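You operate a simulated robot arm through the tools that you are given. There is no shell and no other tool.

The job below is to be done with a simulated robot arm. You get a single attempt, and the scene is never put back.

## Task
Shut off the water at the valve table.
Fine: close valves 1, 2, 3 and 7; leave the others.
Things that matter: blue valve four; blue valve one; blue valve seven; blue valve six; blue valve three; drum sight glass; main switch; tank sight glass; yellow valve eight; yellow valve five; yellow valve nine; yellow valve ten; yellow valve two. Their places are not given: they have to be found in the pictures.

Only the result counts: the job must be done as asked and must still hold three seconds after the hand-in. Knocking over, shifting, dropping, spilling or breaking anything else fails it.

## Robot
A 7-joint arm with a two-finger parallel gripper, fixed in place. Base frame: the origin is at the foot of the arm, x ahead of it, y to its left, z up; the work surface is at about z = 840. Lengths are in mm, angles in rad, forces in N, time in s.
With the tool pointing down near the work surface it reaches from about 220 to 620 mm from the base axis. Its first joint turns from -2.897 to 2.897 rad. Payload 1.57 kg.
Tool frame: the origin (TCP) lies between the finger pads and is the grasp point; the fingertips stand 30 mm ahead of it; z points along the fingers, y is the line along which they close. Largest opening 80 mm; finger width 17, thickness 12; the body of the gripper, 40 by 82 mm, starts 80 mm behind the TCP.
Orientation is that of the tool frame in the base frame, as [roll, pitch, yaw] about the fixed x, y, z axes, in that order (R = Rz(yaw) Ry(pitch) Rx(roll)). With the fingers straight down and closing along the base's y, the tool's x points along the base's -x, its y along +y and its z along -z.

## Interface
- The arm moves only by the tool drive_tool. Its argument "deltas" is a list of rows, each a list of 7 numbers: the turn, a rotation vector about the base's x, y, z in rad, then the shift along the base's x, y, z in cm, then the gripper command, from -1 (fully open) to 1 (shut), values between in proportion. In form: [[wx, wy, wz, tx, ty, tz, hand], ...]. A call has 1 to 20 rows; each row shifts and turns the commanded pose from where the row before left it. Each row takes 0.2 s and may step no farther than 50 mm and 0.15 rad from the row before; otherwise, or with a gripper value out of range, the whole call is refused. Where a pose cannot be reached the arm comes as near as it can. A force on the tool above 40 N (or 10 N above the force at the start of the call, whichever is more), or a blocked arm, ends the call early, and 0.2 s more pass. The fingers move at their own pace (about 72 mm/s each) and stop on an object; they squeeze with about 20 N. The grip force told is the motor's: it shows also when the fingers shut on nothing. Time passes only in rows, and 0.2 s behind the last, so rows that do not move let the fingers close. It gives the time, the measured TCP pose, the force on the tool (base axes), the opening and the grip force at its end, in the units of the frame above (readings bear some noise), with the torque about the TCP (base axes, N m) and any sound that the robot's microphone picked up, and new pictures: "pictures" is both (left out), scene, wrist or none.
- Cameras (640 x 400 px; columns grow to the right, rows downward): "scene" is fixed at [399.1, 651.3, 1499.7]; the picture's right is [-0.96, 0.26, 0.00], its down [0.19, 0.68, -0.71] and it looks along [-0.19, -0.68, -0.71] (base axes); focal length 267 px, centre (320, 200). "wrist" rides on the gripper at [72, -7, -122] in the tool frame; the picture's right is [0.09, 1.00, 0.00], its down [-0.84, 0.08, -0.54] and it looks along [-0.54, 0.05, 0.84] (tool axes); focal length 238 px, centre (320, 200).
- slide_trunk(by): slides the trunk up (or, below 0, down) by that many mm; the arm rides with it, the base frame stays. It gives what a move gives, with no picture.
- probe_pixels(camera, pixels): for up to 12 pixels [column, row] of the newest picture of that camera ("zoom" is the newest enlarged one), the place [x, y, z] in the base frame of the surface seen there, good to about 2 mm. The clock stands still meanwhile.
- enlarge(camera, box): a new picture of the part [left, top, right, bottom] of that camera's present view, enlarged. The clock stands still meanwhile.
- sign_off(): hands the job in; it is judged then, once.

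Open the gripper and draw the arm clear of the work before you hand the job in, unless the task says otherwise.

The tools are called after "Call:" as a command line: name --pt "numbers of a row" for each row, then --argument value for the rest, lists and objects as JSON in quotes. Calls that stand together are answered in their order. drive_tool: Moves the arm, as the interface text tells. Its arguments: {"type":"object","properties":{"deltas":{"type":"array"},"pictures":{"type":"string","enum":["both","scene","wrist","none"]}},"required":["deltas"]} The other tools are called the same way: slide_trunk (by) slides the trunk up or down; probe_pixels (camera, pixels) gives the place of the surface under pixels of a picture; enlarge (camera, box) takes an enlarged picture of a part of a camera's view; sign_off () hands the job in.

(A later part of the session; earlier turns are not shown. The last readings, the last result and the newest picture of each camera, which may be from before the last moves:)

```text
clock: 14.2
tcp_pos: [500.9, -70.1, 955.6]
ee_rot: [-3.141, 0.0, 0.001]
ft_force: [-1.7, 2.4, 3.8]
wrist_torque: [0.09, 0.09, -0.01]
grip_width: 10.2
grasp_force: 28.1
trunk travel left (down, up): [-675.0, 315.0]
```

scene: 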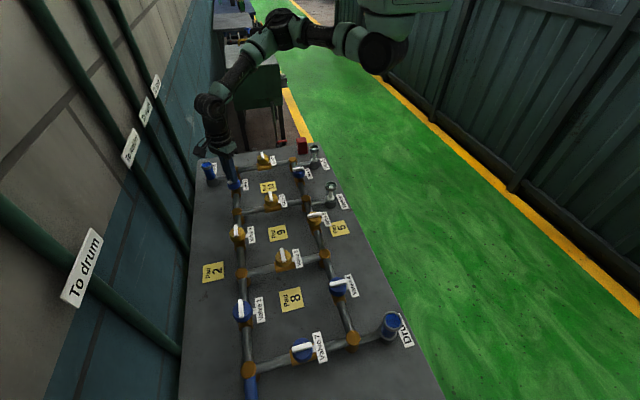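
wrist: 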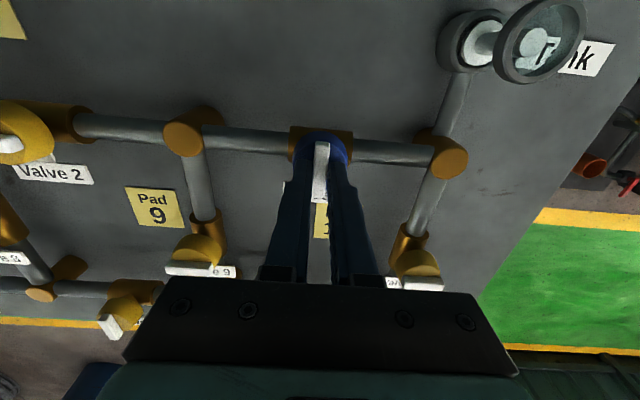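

The tool is at yaw 0, a full quarter turn with no stop felt. I open the fingers and rise 80 mm straight up.

Call:
drive_tool --pt "0 0 0 0 0 0 0.2" --pt "0 0 0 0 0 0 -0.3" --pt "0 0 0 0 0 0 -0.3" --pt "0 0 0 0 0 2 -1" --pt "0 0 0 0 0 3 -1" --pt "0 0 0 0 0 3 -1" --pt "0 0 0 0 0 0 -1"

Call:
enlarge --camera "wrist" --box '[260, 90, 380, 190]'

Call:
enlarge --camera "scene" --box '[190, 140, 290, 210]'

```text
clock: 15.8
tcp_pos: [500.5, -70.0, 1036.0]
ee_rot: [-3.141, 0.0, 0.004]
ft_force: [0.1, 0.3, 1.0]
wrist_torque: [-0.01, 0.01, 0.0]
grip_width: 80.0
grasp_force: 0.0
trunk travel left (down, up): [-675.0, 315.0]
```

scene: 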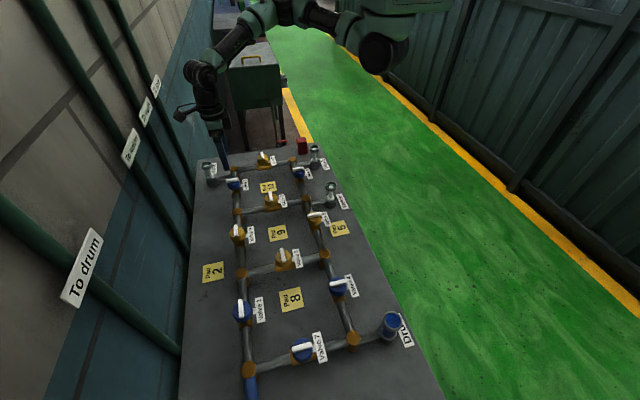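
wrist: 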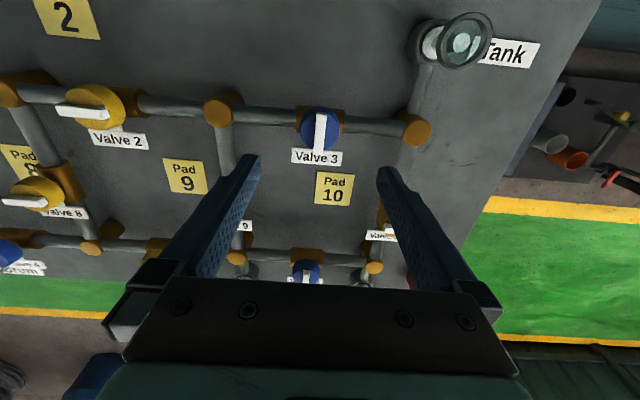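

```text
4.00 times, centred on (320, 140) of wrist
```

zoom: 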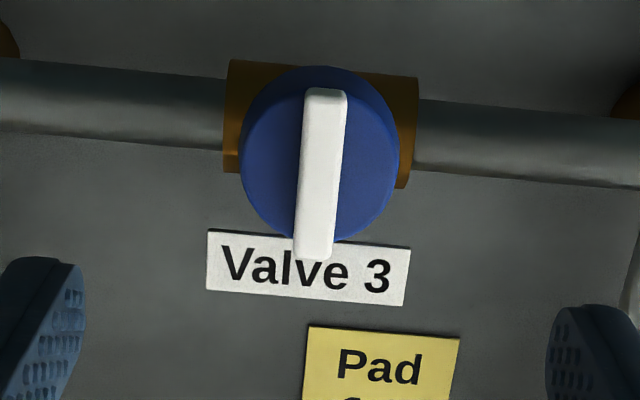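

```text
5.71 times, centred on (240, 175) of scene
```

zoom: 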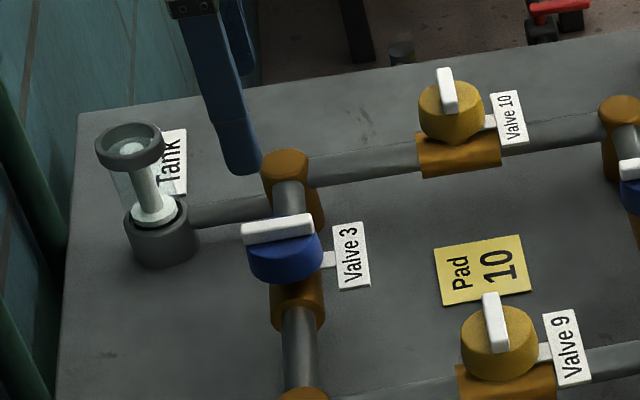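

Valve 3's bar now lies across the pipe and the Tank glass is empty. The readings fit a grid with valves at (500,-70), (500,150), (500,370) and (390,480), so I go over valve 2 at (500,150), turning the tool back to yaw pi/2.

Call:
drive_tool --pt "0 0 0.1428 0 2 0 -1" --pt "0 0 0.1428 0 2 0 -1" --pt "0 0 0.1428 0 2 0 -1" --pt "0 0 0.1428 0 2 0 -1" --pt "0 0 0.1428 0 2 0 -1" --pt "0 0 0.1428 0 2 0 -1" --pt "0 0 0.1428 0 2 0 -1" --pt "0 0 0.1428 0 2 0 -1" --pt "0 0 0.1428 0 2 0 -1" --pt "0 0 0.1428 0 2 0 -1" --pt "0 0 0.1428 0 2 0 -1" --pt "0 0 0 0 0 0 -1"

Call:
enlarge --camera "wrist" --box '[260, 80, 380, 180]'

```text
clock: 18.4
tcp_pos: [499.6, 149.9, 1035.6]
ee_rot: [3.141, 0.0, 1.576]
ft_force: [0.7, -0.5, 0.0]
wrist_torque: [0.02, 0.0, -0.01]
grip_width: 79.9
grasp_force: 0.0
trunk travel left (down, up): [-675.0, 315.0]
```

scene: 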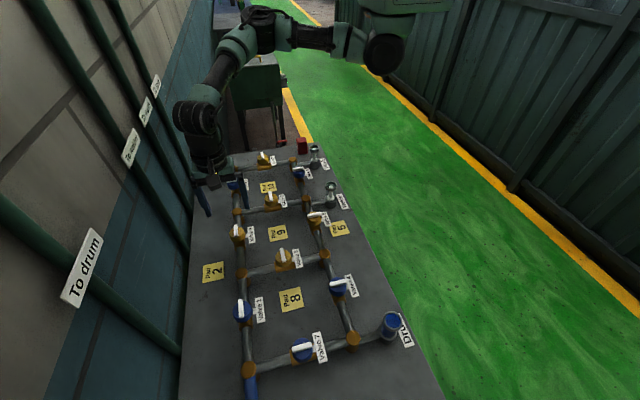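
wrist: 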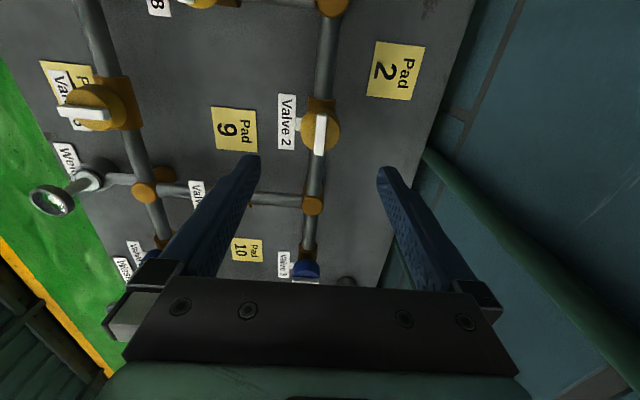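

```text
4.00 times, centred on (320, 130) of wrist
```

zoom: 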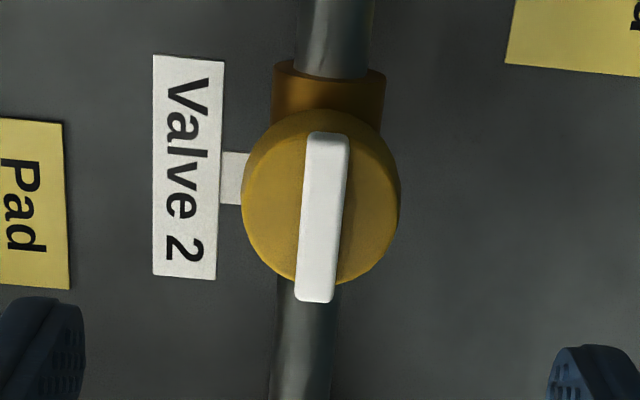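

Valve 2's bar lies straight below, between the fingers, like valve 3 before. I lower to z about 955 and shut partway.

Call:
drive_tool --pt "0 0 0 0 0 -2.5 -1" --pt "0 0 0 0 0 -2.5 -1" --pt "0 0 0 0 0 -2.0 -1" --pt "0 0 0 0 0 -1.0 -1" --pt "0 0 0 0 0 0 -0.5" --pt "0 0 0 0 0 0 0.2" --pt "0 0 0 0 0 0 0.5" --pt "0 0 0 0 0 0 0.5" --pictures "wrist"

Call:
enlarge --camera "wrist" --box '[270, 110, 370, 210]'

```text
clock: 20.2
tcp_pos: [499.4, 150.7, 955.6]
ee_rot: [3.141, -0.001, 1.573]
ft_force: [-0.1, -0.7, -0.9]
wrist_torque: [0.04, 0.0, 0.02]
grip_width: 19.9
grasp_force: 0.1
trunk travel left (down, up): [-675.0, 315.0]
```

wrist: 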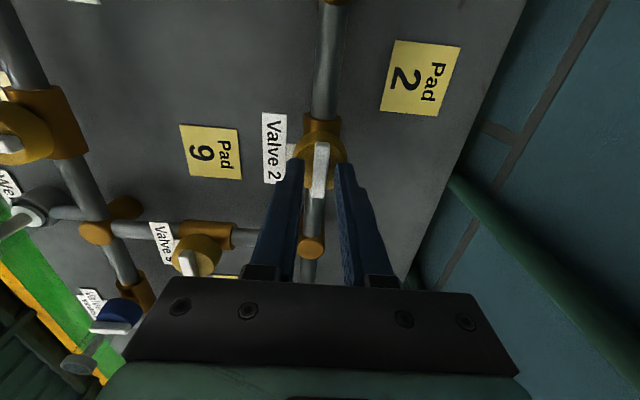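

```text
4.00 times, centred on (320, 160) of wrist
```

zoom: 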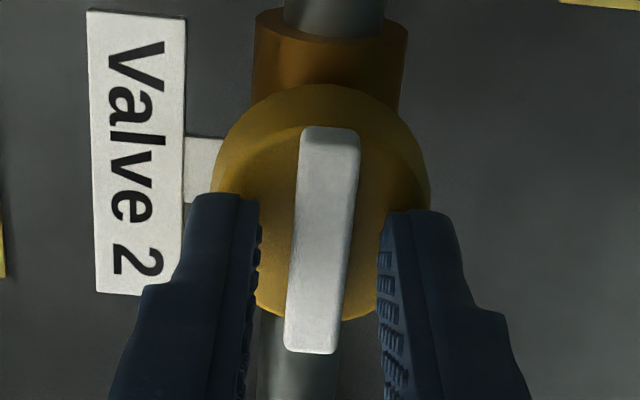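

The bar of valve 2 stands between the pads. I close on it and try a small clockwise turn of 0.1 rad to feel how stiff it is.

Call:
drive_tool --pt "0 0 0 0 0 0 1" --pt "0 0 0 0 0 0 1" --pt "0 0 0 0 0 0 1" --pt "0 0 -0.05 0 0 0 1" --pt "0 0 -0.05 0 0 0 1" --pictures "wrist"

Call:
enlarge --camera "wrist" --box '[270, 110, 370, 210]'

```text
clock: 21.4
tcp_pos: [499.9, 151.6, 954.5]
ee_rot: [-3.14, 0.0, 1.473]
ft_force: [0.4, 1.3, -3.2]
wrist_torque: [0.09, -0.1, 0.02]
grip_width: 9.8
grasp_force: 28.1
trunk travel left (down, up): [-675.0, 315.0]
```

wrist: 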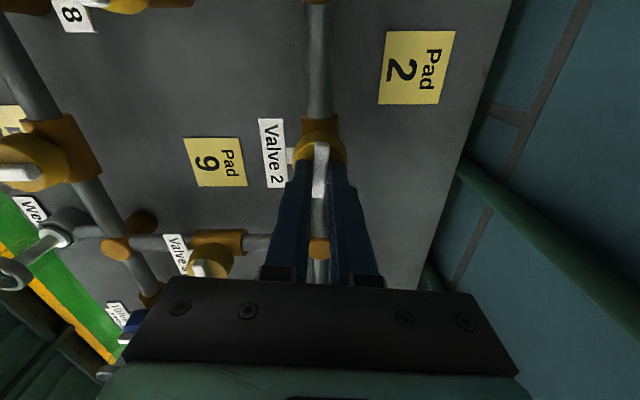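

```text
4.00 times, centred on (320, 160) of wrist
```

zoom: 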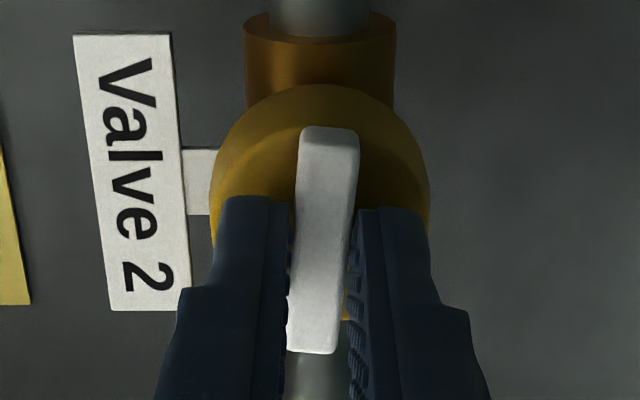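

Valve 2 turns along freely as well. I go on clockwise 0.64 rad.

Call:
drive_tool --pt "0 0 -0.08 0 0 0 1" --pt "0 0 -0.08 0 0 0 1" --pt "0 0 -0.08 0 0 0 1" --pt "0 0 -0.08 0 0 0 1" --pt "0 0 -0.08 0 0 0 1" --pt "0 0 -0.08 0 0 0 1" --pt "0 0 -0.08 0 0 0 1" --pt "0 0 -0.08 0 0 0 1" --pictures "wrist"

```text
clock: 23.2
tcp_pos: [500.4, 150.0, 954.8]
ee_rot: [-3.14, 0.0, 0.832]
ft_force: [-3.2, 4.1, -4.9]
wrist_torque: [0.7, -0.42, 0.0]
grip_width: 10.1
grasp_force: 28.0
trunk travel left (down, up): [-675.0, 315.0]
```

wrist: 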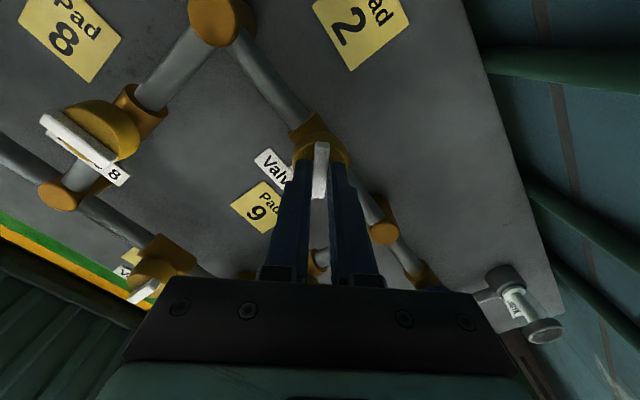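

Forces are small (about 5 N), the bar follows. I turn the remaining 0.83 rad clockwise, the last part in smaller steps.

Call:
drive_tool --pt "0 0 -0.08 0 0 0 1" --pt "0 0 -0.08 0 0 0 1" --pt "0 0 -0.08 0 0 0 1" --pt "0 0 -0.08 0 0 0 1" --pt "0 0 -0.08 0 0 0 1" --pt "0 0 -0.08 0 0 0 1" --pt "0 0 -0.08 0 0 0 1" --pt "0 0 -0.08 0 0 0 1" --pt "0 0 -0.06 0 0 0 1" --pt "0 0 -0.06 0 0 0 1" --pt "0 0 -0.04 0 0 0 1" --pt "0 0 -0.03 0 0 0 1" --pt "0 0 0 0 0 0 1" --pictures "wrist"

Call:
enlarge --camera "wrist" --box '[270, 110, 370, 210]'

```text
clock: 26.0
tcp_pos: [501.1, 150.4, 955.3]
ee_rot: [3.14, 0.0, 0.003]
ft_force: [1.5, 2.0, 0.3]
wrist_torque: [0.02, 0.37, 0.04]
grip_width: 9.9
grasp_force: 28.0
trunk travel left (down, up): [-675.0, 315.0]
```

wrist: 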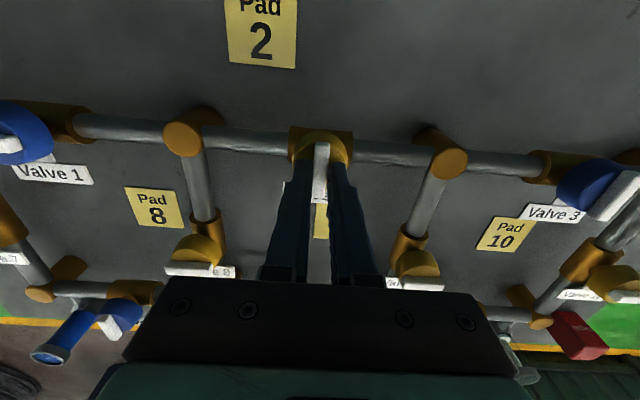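

```text
4.00 times, centred on (320, 160) of wrist
```

zoom: 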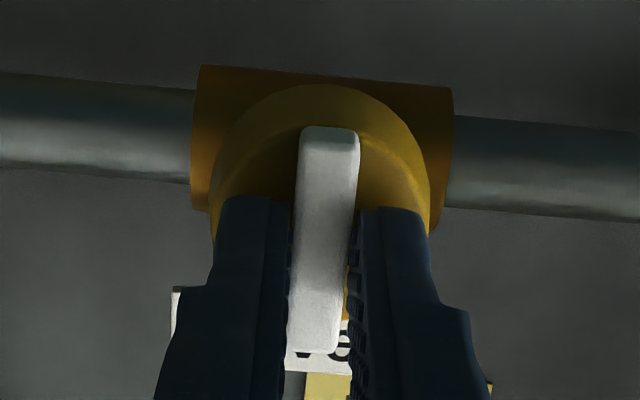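

Valve 2 is turned a full quarter. I open the fingers and rise, then watch whether the bar stays across the pipe.

Call:
drive_tool --pt "0 0 0 0 0 0 0.2" --pt "0 0 0 0 0 0 -0.3" --pt "0 0 0 0 0 0 -0.3" --pt "0 0 0 0 0 2 -1" --pt "0 0 0 0 0 3 -1" --pt "0 0 0 0 0 3 -1" --pt "0 0 0 0 0 0 -1"

Call:
enlarge --camera "wrist" --box '[260, 80, 380, 180]'

Call:
enlarge --camera "scene" --box '[180, 130, 440, 400]'

```text
clock: 27.6
tcp_pos: [500.3, 149.7, 1036.3]
ee_rot: [-3.142, -0.001, 0.006]
ft_force: [0.6, -0.6, 0.2]
wrist_torque: [0.04, 0.0, 0.01]
grip_width: 80.2
grasp_force: 0.0
trunk travel left (down, up): [-675.0, 315.0]
```

scene: 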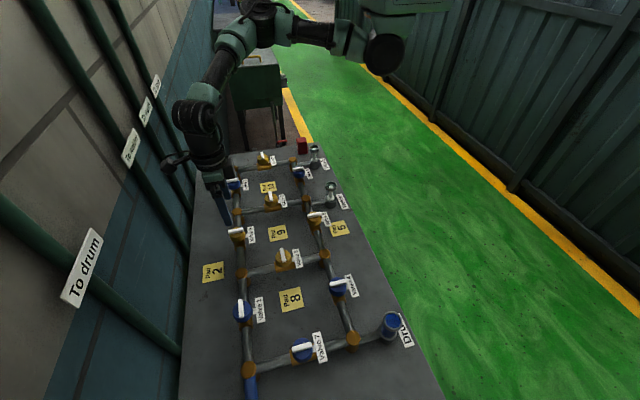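
wrist: 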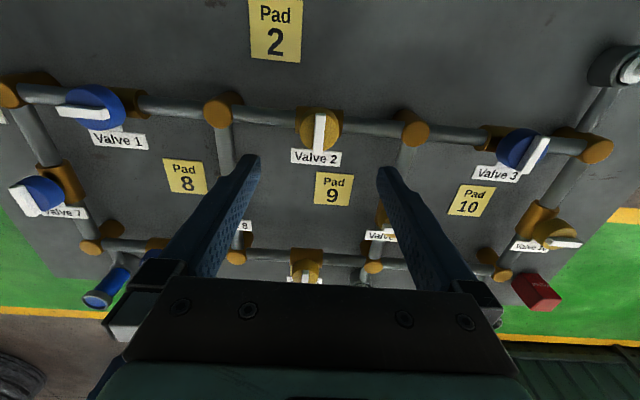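

```text
4.00 times, centred on (320, 130) of wrist
```

zoom: 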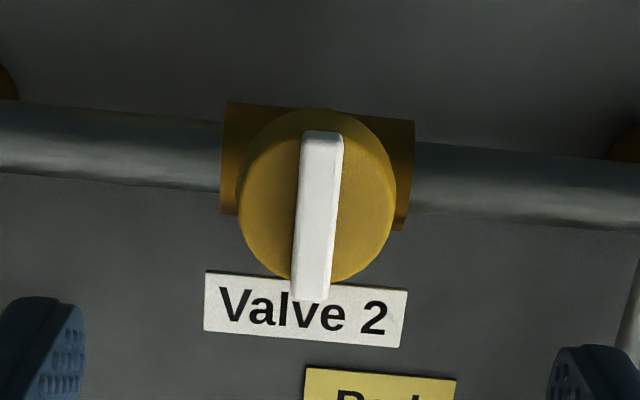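

```text
1.48 times, centred on (310, 265) of scene
```

zoom: 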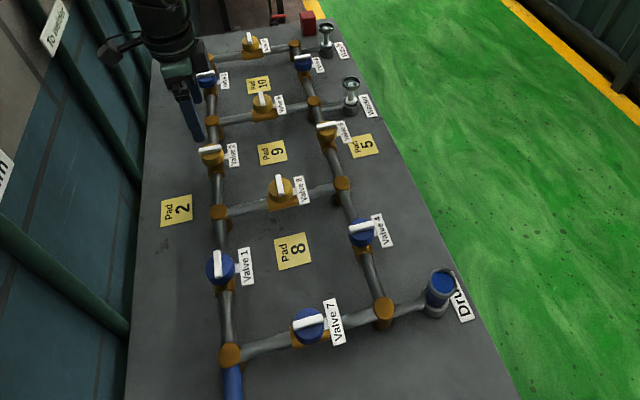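

Valve 2 stays across its pipe; the drum glass is still blue, fed by valve 7. I now go over valve 1 at (500,370), turning back to yaw pi/2, and see whether the arm reaches that far.

Call:
drive_tool --pt "0 0 0.1428 0 2 0 -1" --pt "0 0 0.1428 0 2 0 -1" --pt "0 0 0.1428 0 2 0 -1" --pt "0 0 0.1428 0 2 0 -1" --pt "0 0 0.1428 0 2 0 -1" --pt "0 0 0.1428 0 2 0 -1" --pt "0 0 0.1428 0 2 0 -1" --pt "0 0 0.1428 0 2 0 -1" --pt "0 0 0.1428 0 2 0 -1" --pt "0 0 0.1428 0 2 0 -1" --pt "0 0 0.1428 0 2 0 -1" --pt "0 0 0 0 0 0 -1"

Call:
enlarge --camera "wrist" --box '[260, 80, 380, 180]'

```text
clock: 30.2
tcp_pos: [501.0, 370.7, 1034.8]
ee_rot: [-3.141, 0.001, 1.576]
ft_force: [-0.7, -0.6, 0.2]
wrist_torque: [0.02, 0.03, -0.05]
grip_width: 80.0
grasp_force: 0.0
trunk travel left (down, up): [-675.0, 315.0]
```

scene: 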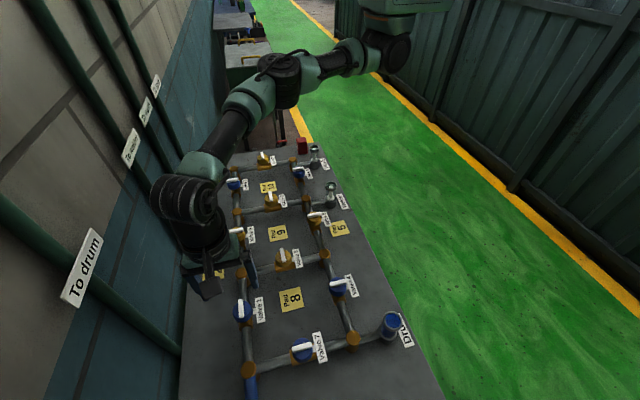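
wrist: 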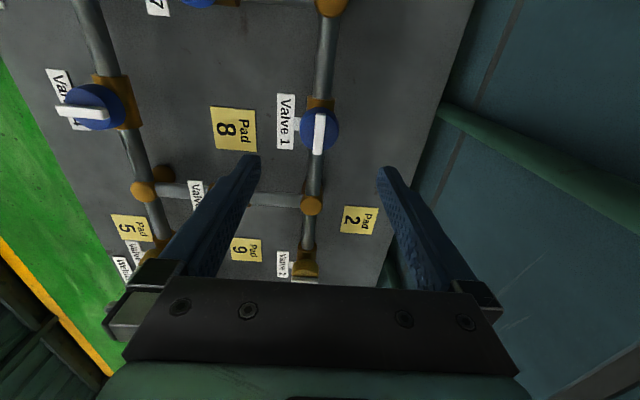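

```text
4.00 times, centred on (320, 130) of wrist
```

zoom: 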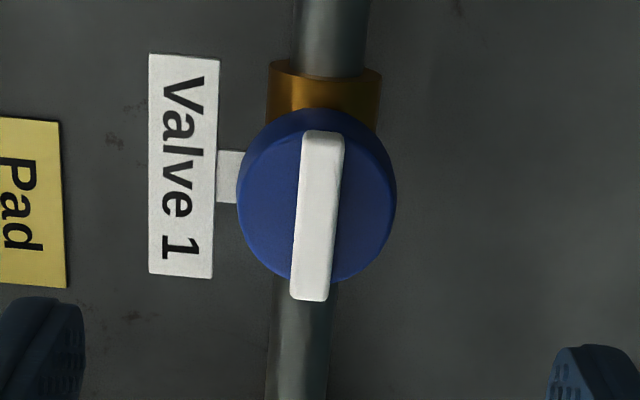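

The arm reaches it: TCP (501,370.7), with valve 1's bar at (318,133) between the fingers. I lower 80 mm and shut partway.

Call:
drive_tool --pt "0 0 0 0 0 -2.5 -1" --pt "0 0 0 0 0 -2.5 -1" --pt "0 0 0 0 0 -2.0 -1" --pt "0 0 0 0 0 -1.0 -1" --pt "0 0 0 0 0 0 -0.5" --pt "0 0 0 0 0 0 0.2" --pt "0 0 0 0 0 0 0.5" --pt "0 0 0 0 0 0 0.5"

Call:
enlarge --camera "wrist" --box '[270, 110, 370, 210]'

```text
clock: 32.0
tcp_pos: [501.2, 370.3, 954.7]
ee_rot: [3.141, 0.001, 1.577]
ft_force: [0.5, -0.7, 0.3]
wrist_torque: [0.0, -0.02, 0.02]
grip_width: 19.9
grasp_force: 0.0
trunk travel left (down, up): [-675.0, 315.0]
```

scene: 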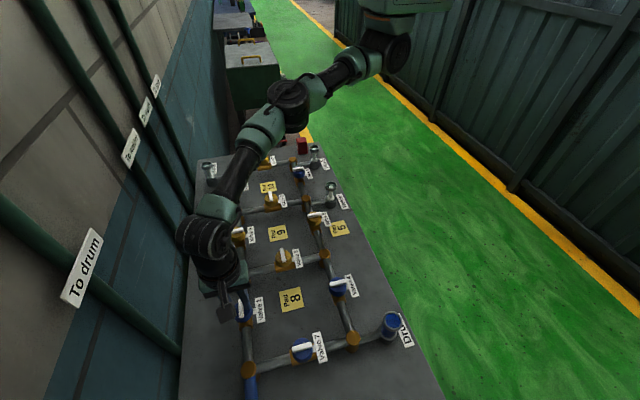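
wrist: 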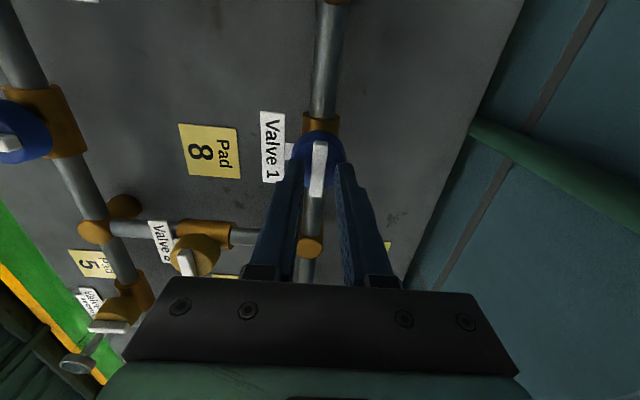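

```text
4.00 times, centred on (320, 160) of wrist
```

zoom: 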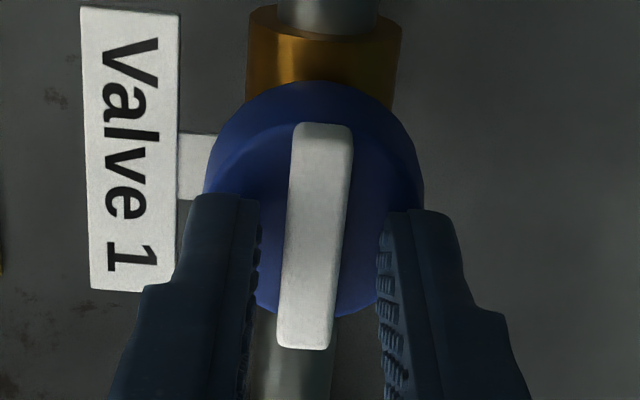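

The bar sits about 1.5 mm toward -x from the finger midline; I shift by that, close, and try 0.1 rad clockwise.

Call:
drive_tool --pt "0 0 0 -0.15 0 0 0.5" --pt "0 0 0 0 0 0 1" --pt "0 0 0 0 0 0 1" --pt "0 0 0 0 0 0 1" --pt "0 0 -0.05 0 0 0 1" --pt "0 0 -0.05 0 0 0 1" --pictures "wrist"

Call:
enlarge --camera "wrist" --box '[270, 110, 370, 210]'

```text
clock: 33.4
tcp_pos: [499.2, 370.9, 955.8]
ee_rot: [3.139, 0.0, 1.473]
ft_force: [4.7, -0.2, 1.0]
wrist_torque: [0.1, -0.11, 0.04]
grip_width: 10.3
grasp_force: 28.1
trunk travel left (down, up): [-675.0, 315.0]
```

wrist: 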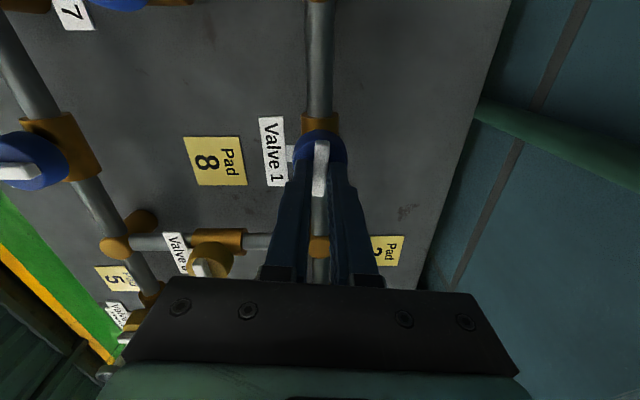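

```text
4.00 times, centred on (320, 160) of wrist
```

zoom: 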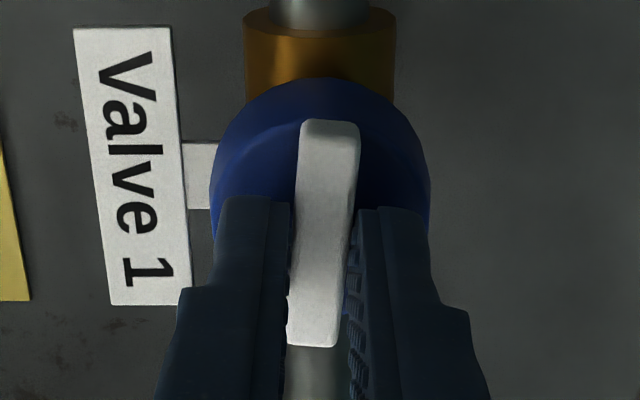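

Valve 1 follows; a 4.7 N push along +x says I overshot slightly, so I give back 0.7 mm while turning on 0.64 rad.

Call:
drive_tool --pt "0 0 -0.08 0.07 0.05 0 1" --pt "0 0 -0.08 0 0 0 1" --pt "0 0 -0.08 0 0 0 1" --pt "0 0 -0.08 0 0 0 1" --pt "0 0 -0.08 0 0 0 1" --pt "0 0 -0.08 0 0 0 1" --pt "0 0 -0.08 0 0 0 1" --pt "0 0 -0.08 0 0 0 1" --pictures "wrist"

```text
clock: 35.2
tcp_pos: [499.8, 369.4, 954.9]
ee_rot: [3.139, 0.002, 0.836]
ft_force: [-2.4, -4.8, 3.6]
wrist_torque: [-0.39, 0.29, -0.02]
grip_width: 9.8
grasp_force: 27.8
trunk travel left (down, up): [-675.0, 315.0]
```

wrist: 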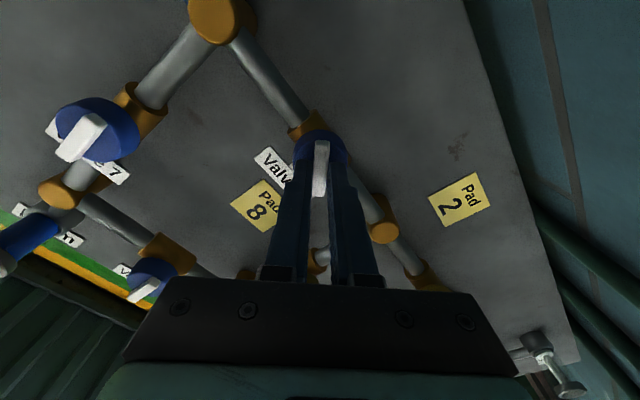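

Forces are small and the bar follows. I turn the remaining 0.83 rad clockwise, the last part gently.

Call:
drive_tool --pt "0 0 -0.08 0 -0.05 0 1" --pt "0 0 -0.08 0 0 0 1" --pt "0 0 -0.08 0 0 0 1" --pt "0 0 -0.08 0 0 0 1" --pt "0 0 -0.08 0 0 0 1" --pt "0 0 -0.08 0 0 0 1" --pt "0 0 -0.08 0 0 0 1" --pt "0 0 -0.08 0 0 0 1" --pt "0 0 -0.06 0 0 0 1" --pt "0 0 -0.06 0 0 0 1" --pt "0 0 -0.04 0 0 0 1" --pt "0 0 -0.03 0 0 0 1" --pt "0 0 0 0 0 0 1" --pictures "wrist"

Call:
enlarge --camera "wrist" --box '[270, 110, 370, 210]'

```text
clock: 38.0
tcp_pos: [500.0, 370.5, 955.7]
ee_rot: [-3.14, -0.002, 0.005]
ft_force: [-0.8, 5.4, 3.4]
wrist_torque: [0.13, -0.25, -0.03]
grip_width: 9.7
grasp_force: 28.0
trunk travel left (down, up): [-675.0, 315.0]
```

wrist: 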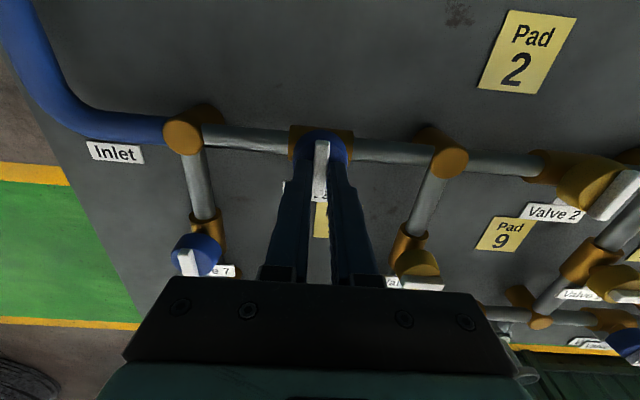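

```text
4.00 times, centred on (320, 160) of wrist
```

zoom: 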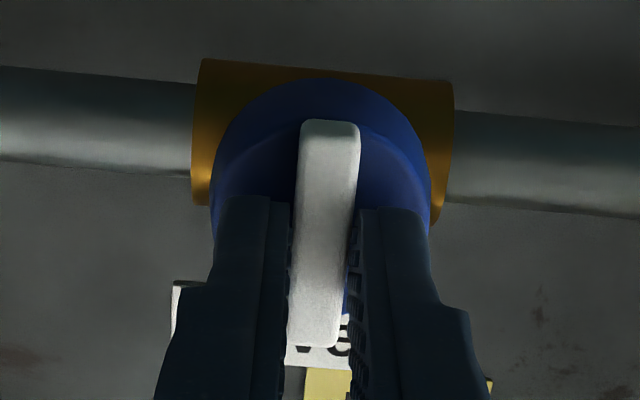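

Valve 1 is turned a full quarter. I open the fingers and rise 80 mm.

Call:
drive_tool --pt "0 0 0 0 0 0 0.2" --pt "0 0 0 0 0 0 -0.3" --pt "0 0 0 0 0 0 -0.3" --pt "0 0 0 0 0 2 -1" --pt "0 0 0 0 0 3 -1" --pt "0 0 0 0 0 3 -1" --pt "0 0 0 0 0 0 -1"

Call:
enlarge --camera "wrist" --box '[260, 80, 380, 180]'

```text
clock: 39.6
tcp_pos: [500.0, 369.5, 1035.2]
ee_rot: [-3.14, 0.001, 0.006]
ft_force: [0.1, 0.3, -0.1]
wrist_torque: [-0.02, -0.03, 0.0]
grip_width: 80.1
grasp_force: 0.1
trunk travel left (down, up): [-675.0, 315.0]
```

scene: 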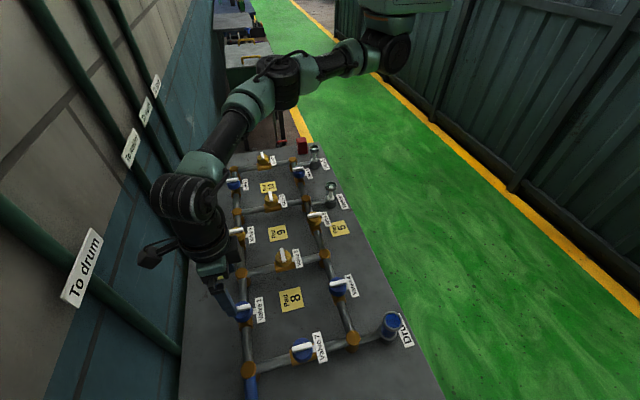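
wrist: 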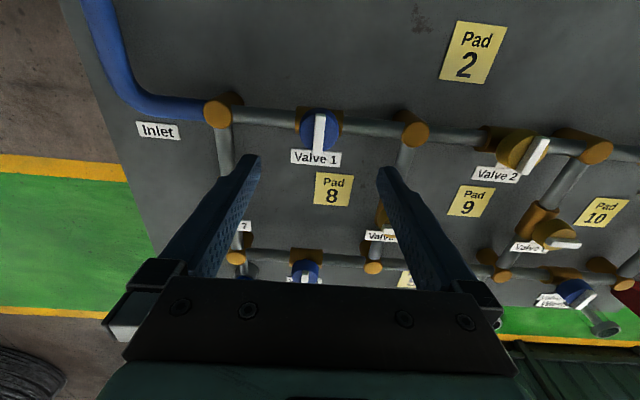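

```text
4.00 times, centred on (320, 130) of wrist
```

zoom: 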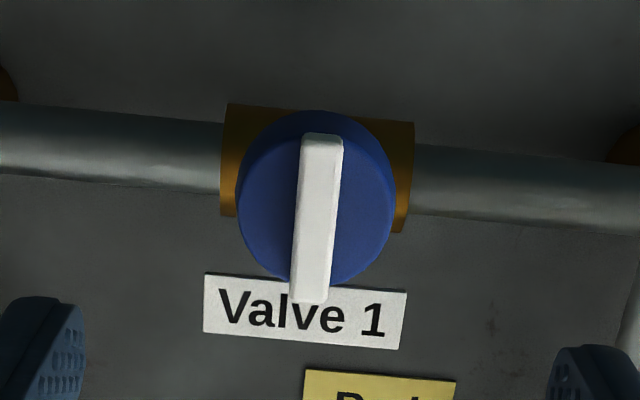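

Valve 1's bar lies across the pipe now. For valve 7 at (390,480), whose bar lies along x, I need the fingers closing along y at yaw pi; I travel there while turning +pi, in two calls at this height.

Call:
drive_tool --pt "0 0 0.1428 -0.5 0.5 0 -1" --pt "0 0 0.1428 -0.5 0.5 0 -1" --pt "0 0 0.1428 -0.5 0.5 0 -1" --pt "0 0 0.1428 -0.5 0.5 0 -1" --pt "0 0 0.1428 -0.5 0.5 0 -1" --pt "0 0 0.1428 -0.5 0.5 0 -1" --pt "0 0 0.1428 -0.5 0.5 0 -1" --pt "0 0 0.1428 -0.5 0.5 0 -1" --pt "0 0 0.1428 -0.5 0.5 0 -1" --pt "0 0 0.1428 -0.5 0.5 0 -1" --pt "0 0 0.1428 -0.5 0.5 0 -1" --pictures "scene"

```text
clock: 42.0
tcp_pos: [444.1, 424.2, 1035.1]
ee_rot: [-3.141, -0.001, 1.579]
ft_force: [0.2, 0.2, -0.1]
wrist_torque: [0.01, 0.02, 0.0]
grip_width: 80.0
grasp_force: 0.0
trunk travel left (down, up): [-675.0, 315.0]
```

scene: 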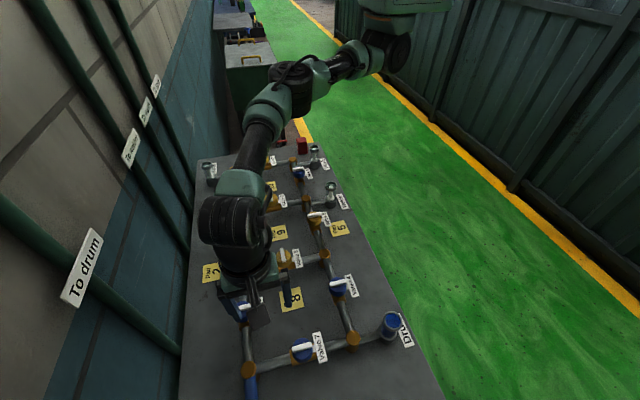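

The tool is at (444,424) with yaw pi/2, all free. I do the second half of the turn and travel to (390,480).

Call:
drive_tool --pt "0 0 0.1428 -0.5 0.5 0 -1" --pt "0 0 0.1428 -0.5 0.5 0 -1" --pt "0 0 0.1428 -0.5 0.5 0 -1" --pt "0 0 0.1428 -0.5 0.5 0 -1" --pt "0 0 0.1428 -0.5 0.5 0 -1" --pt "0 0 0.1428 -0.5 0.5 0 -1" --pt "0 0 0.1428 -0.5 0.5 0 -1" --pt "0 0 0.1428 -0.5 0.5 0 -1" --pt "0 0 0.1428 -0.5 0.5 0 -1" --pt "0 0 0.1428 -0.5 0.5 0 -1" --pt "0 0 0.1368 -0.4 0.55 0 -1" --pt "0 0 0 0 0 0 -1"

Call:
enlarge --camera "wrist" --box '[260, 80, 380, 180]'

```text
clock: 44.6
tcp_pos: [391.7, 479.9, 1036.7]
ee_rot: [-3.141, -0.001, -3.14]
ft_force: [0.4, -1.2, 0.5]
wrist_torque: [0.0, 0.0, -0.01]
grip_width: 80.1
grasp_force: 0.0
trunk travel left (down, up): [-675.0, 315.0]
```

scene: 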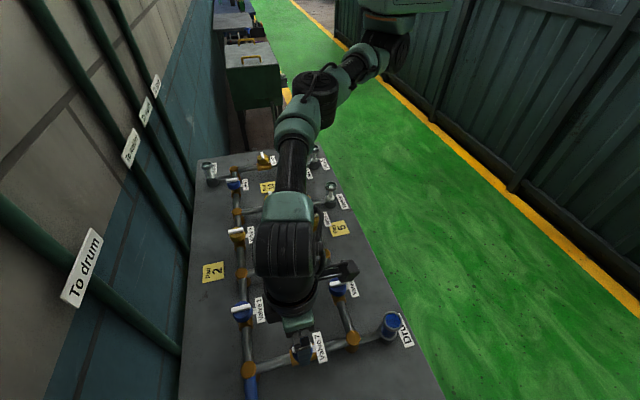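
wrist: 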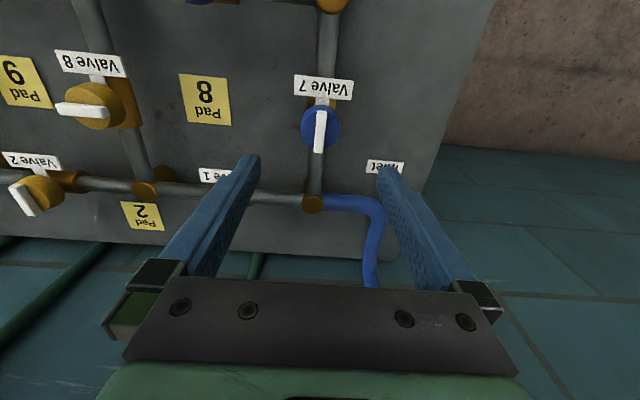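

```text
4.00 times, centred on (320, 130) of wrist
```

zoom: 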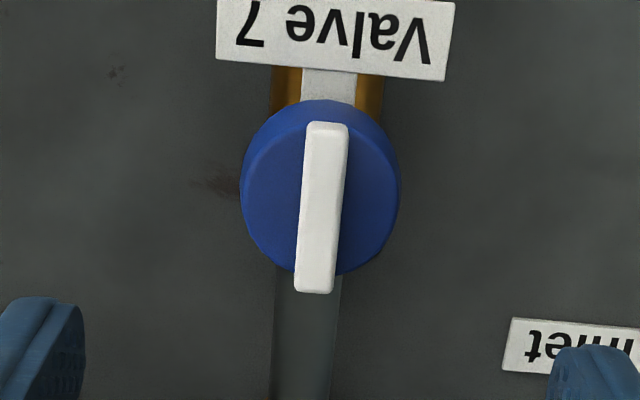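

Valve 7's bar is at (320,132) between the fingers, about 1.7 mm toward -x from the tool. I correct that, lower 81 mm and shut partway.

Call:
drive_tool --pt "0 0 0 -0.17 0 -2.5 -1" --pt "0 0 0 0 0 -2.5 -1" --pt "0 0 0 0 0 -2.0 -1" --pt "0 0 0 0 0 -1.1 -1" --pt "0 0 0 0 0 0 -0.5" --pt "0 0 0 0 0 0 0.2" --pt "0 0 0 0 0 0 0.5" --pt "0 0 0 0 0 0 0.5" --pictures "wrist"

Call:
enlarge --camera "wrist" --box '[270, 110, 370, 210]'

```text
clock: 46.4
tcp_pos: [389.1, 480.1, 955.3]
ee_rot: [-3.141, -0.001, -3.141]
ft_force: [0.4, -0.3, 0.1]
wrist_torque: [-0.04, 0.02, -0.01]
grip_width: 19.9
grasp_force: 0.1
trunk travel left (down, up): [-675.0, 315.0]
```

wrist: 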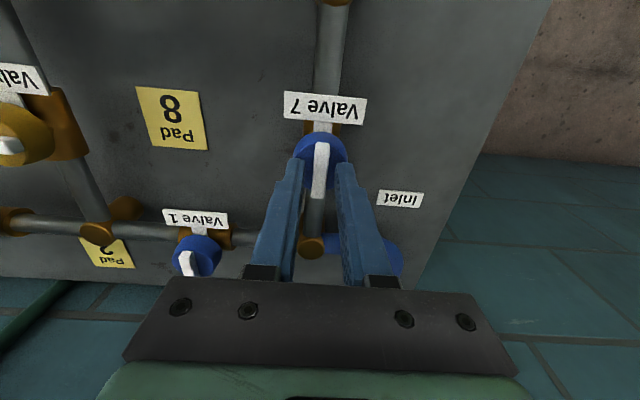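

```text
4.00 times, centred on (320, 160) of wrist
```

zoom: 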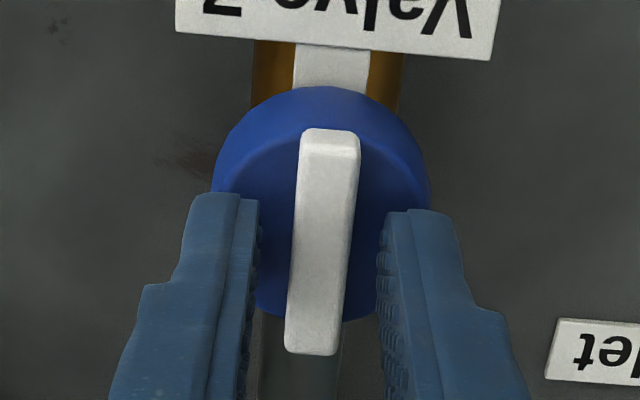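

The bar is centred between the pads. I close on it and try 0.1 rad clockwise, watching torque and whether the bar follows.

Call:
drive_tool --pt "0 0 0 0 0 0 1" --pt "0 0 0 0 0 0 1" --pt "0 0 0 0 0 0 1" --pt "0 0 -0.05 0 0 0 1" --pt "0 0 -0.05 0 0 0 1" --pictures "wrist"

Call:
enlarge --camera "wrist" --box '[270, 110, 370, 210]'

```text
clock: 47.6
tcp_pos: [388.8, 480.3, 954.8]
ee_rot: [3.141, 0.0, 3.04]
ft_force: [-1.3, 0.7, 3.1]
wrist_torque: [-0.09, -0.03, 0.04]
grip_width: 9.8
grasp_force: 28.1
trunk travel left (down, up): [-675.0, 315.0]
```

wrist: 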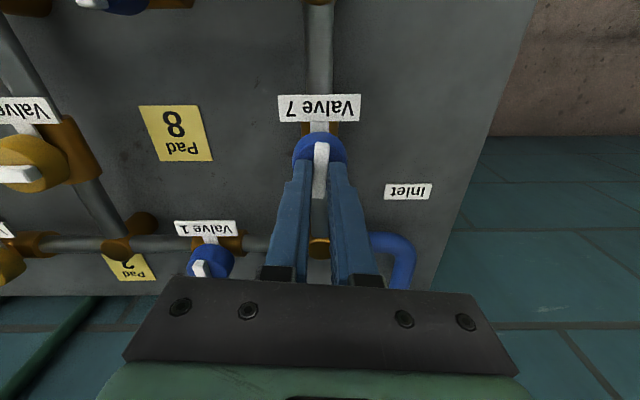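

```text
4.00 times, centred on (320, 160) of wrist
```

zoom: 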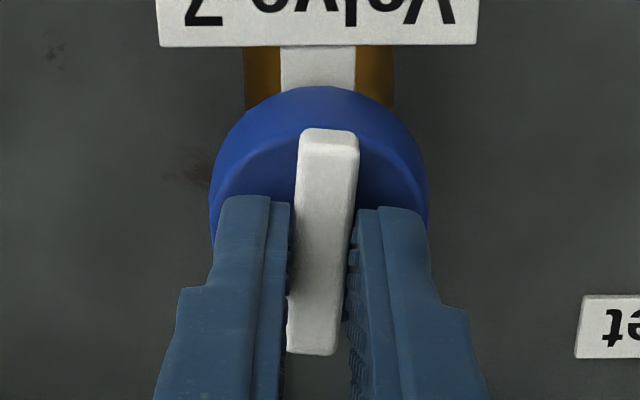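

Valve 7 follows without resistance. I go on clockwise 0.64 rad, nudging the tool 1 mm in +x toward the axis at x=390.

Call:
drive_tool --pt "0 0 -0.08 0.08 0 0 1" --pt "0 0 -0.08 0 0 0 1" --pt "0 0 -0.08 0 0 0 1" --pt "0 0 -0.08 0 0 0 1" --pt "0 0 -0.08 0 0 0 1" --pt "0 0 -0.08 0 0 0 1" --pt "0 0 -0.08 0 0 0 1" --pt "0 0 -0.08 0 0 0 1" --pictures "wrist"

```text
clock: 49.4
tcp_pos: [389.2, 479.8, 954.6]
ee_rot: [3.142, 0.0, 2.402]
ft_force: [-7.6, 2.6, 8.5]
wrist_torque: [-0.24, -0.09, -0.01]
grip_width: 10.0
grasp_force: 28.5
trunk travel left (down, up): [-675.0, 315.0]
```

wrist: 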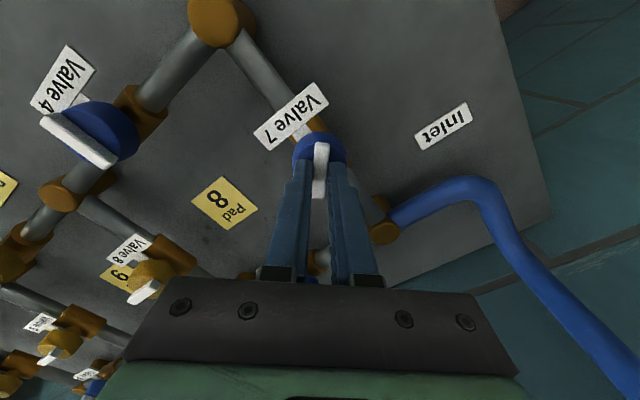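

The bar follows; the tool is pushed (-7.6, 2.6, 8.5) N, so I ease 1 mm back in -x and 0.5 mm up while turning on 0.4 rad.

Call:
drive_tool --pt "0 0 -0.08 -0.1 0.03 0.05 1" --pt "0 0 -0.08 0 0 0 1" --pt "0 0 -0.08 0 0 0 1" --pt "0 0 -0.08 0 0 0 1" --pt "0 0 -0.08 0 0 0 1" --pictures "none"

```text
clock: 50.6
tcp_pos: [390.2, 481.5, 954.3]
ee_rot: [3.139, -0.001, 2.0]
ft_force: [1.8, 7.0, 4.4]
wrist_torque: [0.53, 0.11, 0.0]
grip_width: 9.6
grasp_force: 27.9
trunk travel left (down, up): [-675.0, 315.0]
```

Forces are moderate (7 N). I turn the remaining 0.43 rad to yaw pi/2, easing 0.5 mm in +y.

Call:
drive_tool --pt "0 0 -0.08 0 0.05 0 1" --pt "0 0 -0.08 0 0 0 1" --pt "0 0 -0.08 0 0 0 1" --pt "0 0 -0.07 0 0 0 1" --pt "0 0 -0.06 0 0 0 1" --pt "0 0 -0.04 0 0 0 1" --pt "0 0 -0.02 0 0 0 1" --pt "0 0 0 0 0 0 1" --pictures "wrist"

Call:
enlarge --camera "wrist" --box '[270, 110, 370, 210]'

```text
clock: 52.4
tcp_pos: [390.3, 480.8, 955.3]
ee_rot: [3.139, 0.0, 1.57]
ft_force: [9.4, 7.7, 8.5]
wrist_torque: [-0.49, -0.25, 0.02]
grip_width: 9.9
grasp_force: 28.6
trunk travel left (down, up): [-675.0, 315.0]
```

wrist: 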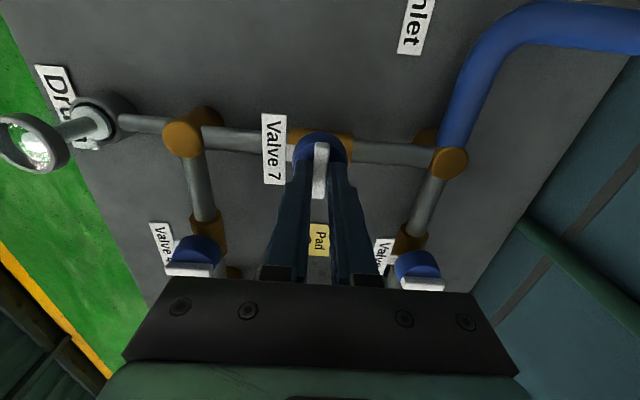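

```text
4.00 times, centred on (320, 160) of wrist
```

zoom: 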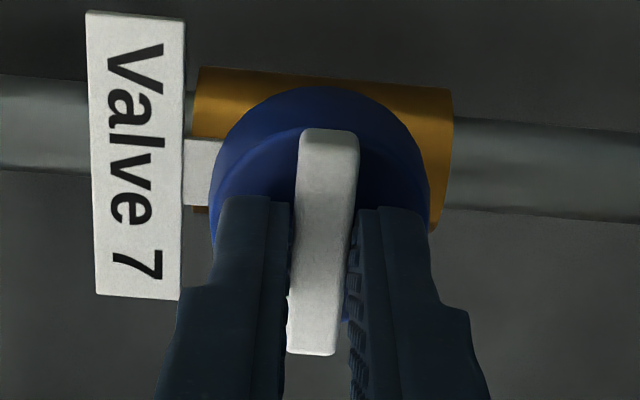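

The drum sight glass at (30,145) is clear and valve 7 is across its pipe. I ease 1 mm toward +x to take off the side load, open the fingers and rise.

Call:
drive_tool --pt "0 0 0 0.12 0.05 0 1" --pt "0 0 0 0 0 0 0.6" --pt "0 0 0 0 0 0 0.2" --pt "0 0 0 0 0 0 -0.3" --pt "0 0 0 0 0 0 -0.3" --pt "0 0 0 0 0 2 -0.6" --pt "0 0 0 0 0 3 -1" --pt "0 0 0 0 0 3 -1" --pt "0 0 0 0 0 3 -1" --pt "0 0 0 0 0 0 -1"

Call:
enlarge --camera "wrist" --box '[200, 40, 440, 190]'

```text
clock: 54.6
tcp_pos: [391.0, 481.1, 1062.9]
ee_rot: [-3.14, -0.001, 1.573]
ft_force: [0.4, 0.6, -0.4]
wrist_torque: [0.01, 0.0, -0.06]
grip_width: 80.1
grasp_force: 0.2
trunk travel left (down, up): [-675.0, 315.0]
```

scene: 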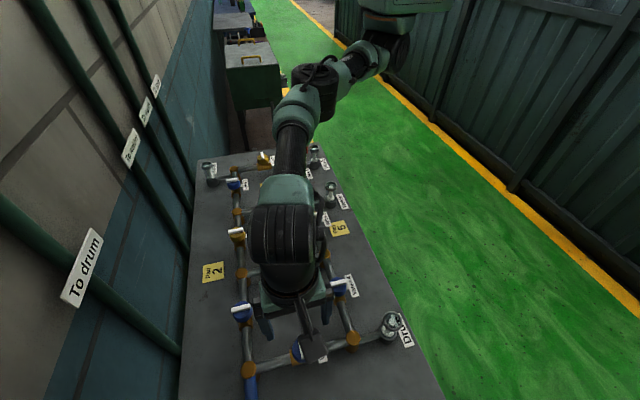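
wrist: 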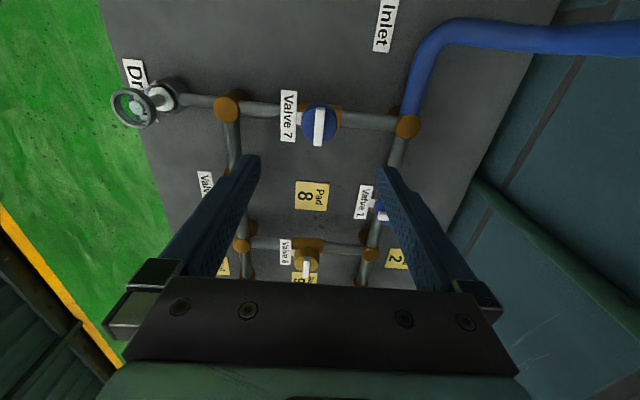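

```text
2.67 times, centred on (320, 115) of wrist
```

zoom: 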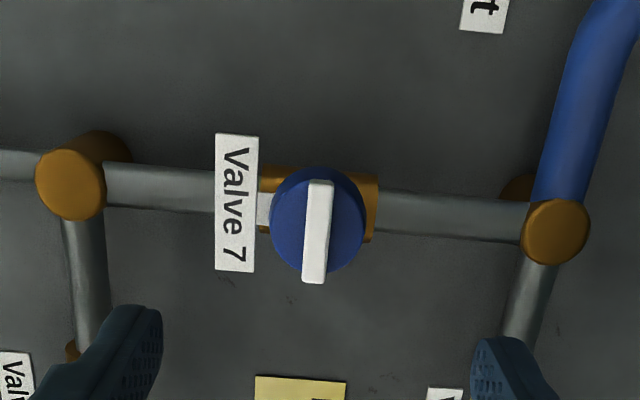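

All four valves are turned and both sight glasses show clear. I raise and withdraw the arm to about its starting place, then check every valve from the pictures.

Call:
drive_tool --pt "0 0 0 0 0 4 -1" --pt "0 0 0 0 0 4 -1" --pt "0 0 0 0 0 4 -1" --pt "0 0 0.14 -0.6 -3 0 -1" --pt "0 0 0.14 -0.6 -3 0 -1" --pt "0 0 0.14 -0.6 -3 0 -1" --pt "0 0 0.14 -0.6 -3 0 -1" --pt "0 0 0.14 -0.6 -3 0 -1" --pt "0 0 0.14 -0.6 -3 0 -1" --pt "0 0 0.14 -0.6 -3 0 -1" --pt "0 0 0.14 -0.6 -3 0 -1" --pt "0 0 0.14 -0.6 -3 0 -1" --pt "0 0 0.14 -0.6 -3 0 -1" --pt "0 0 0.14 -0.6 -3 0 -1" --pt "0 0 0 0 0 0 -1"

Call:
enlarge --camera "scene" --box '[180, 130, 440, 400]'

Call:
enlarge --camera "wrist" --box '[40, 0, 640, 260]'

```text
clock: 57.8
tcp_pos: [324.6, 152.4, 1184.3]
ee_rot: [3.141, 0.001, 3.116]
ft_force: [0.2, 0.2, 0.0]
wrist_torque: [0.0, 0.01, 0.01]
grip_width: 79.9
grasp_force: 0.1
trunk travel left (down, up): [-675.0, 315.0]
```

scene: 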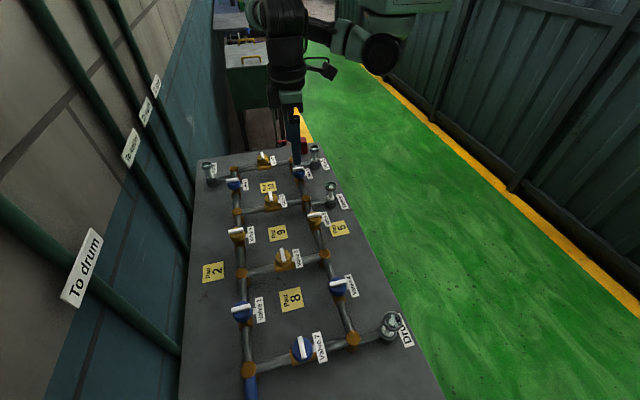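
wrist: 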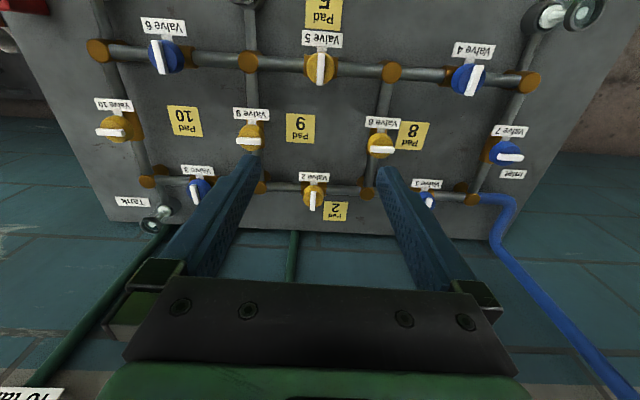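

```text
1.48 times, centred on (310, 265) of scene
```

zoom: 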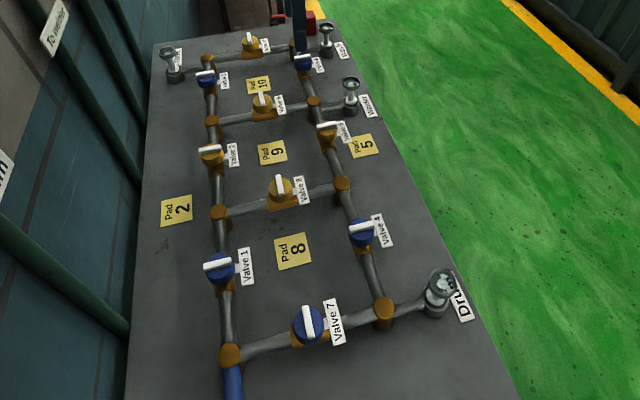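

```text
1.07 times, centred on (340, 130) of wrist (not enlarged: the box is as wide or as high as the picture)
```

zoom: 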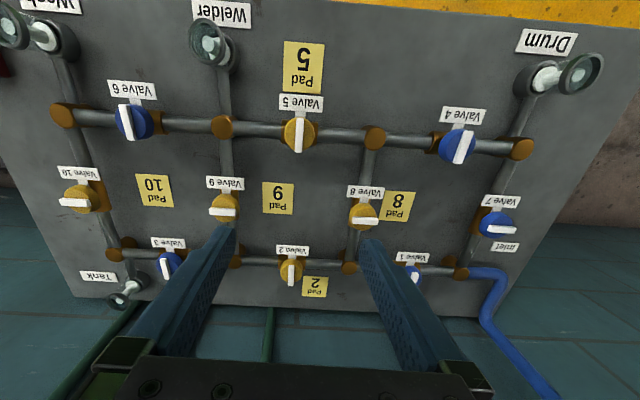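

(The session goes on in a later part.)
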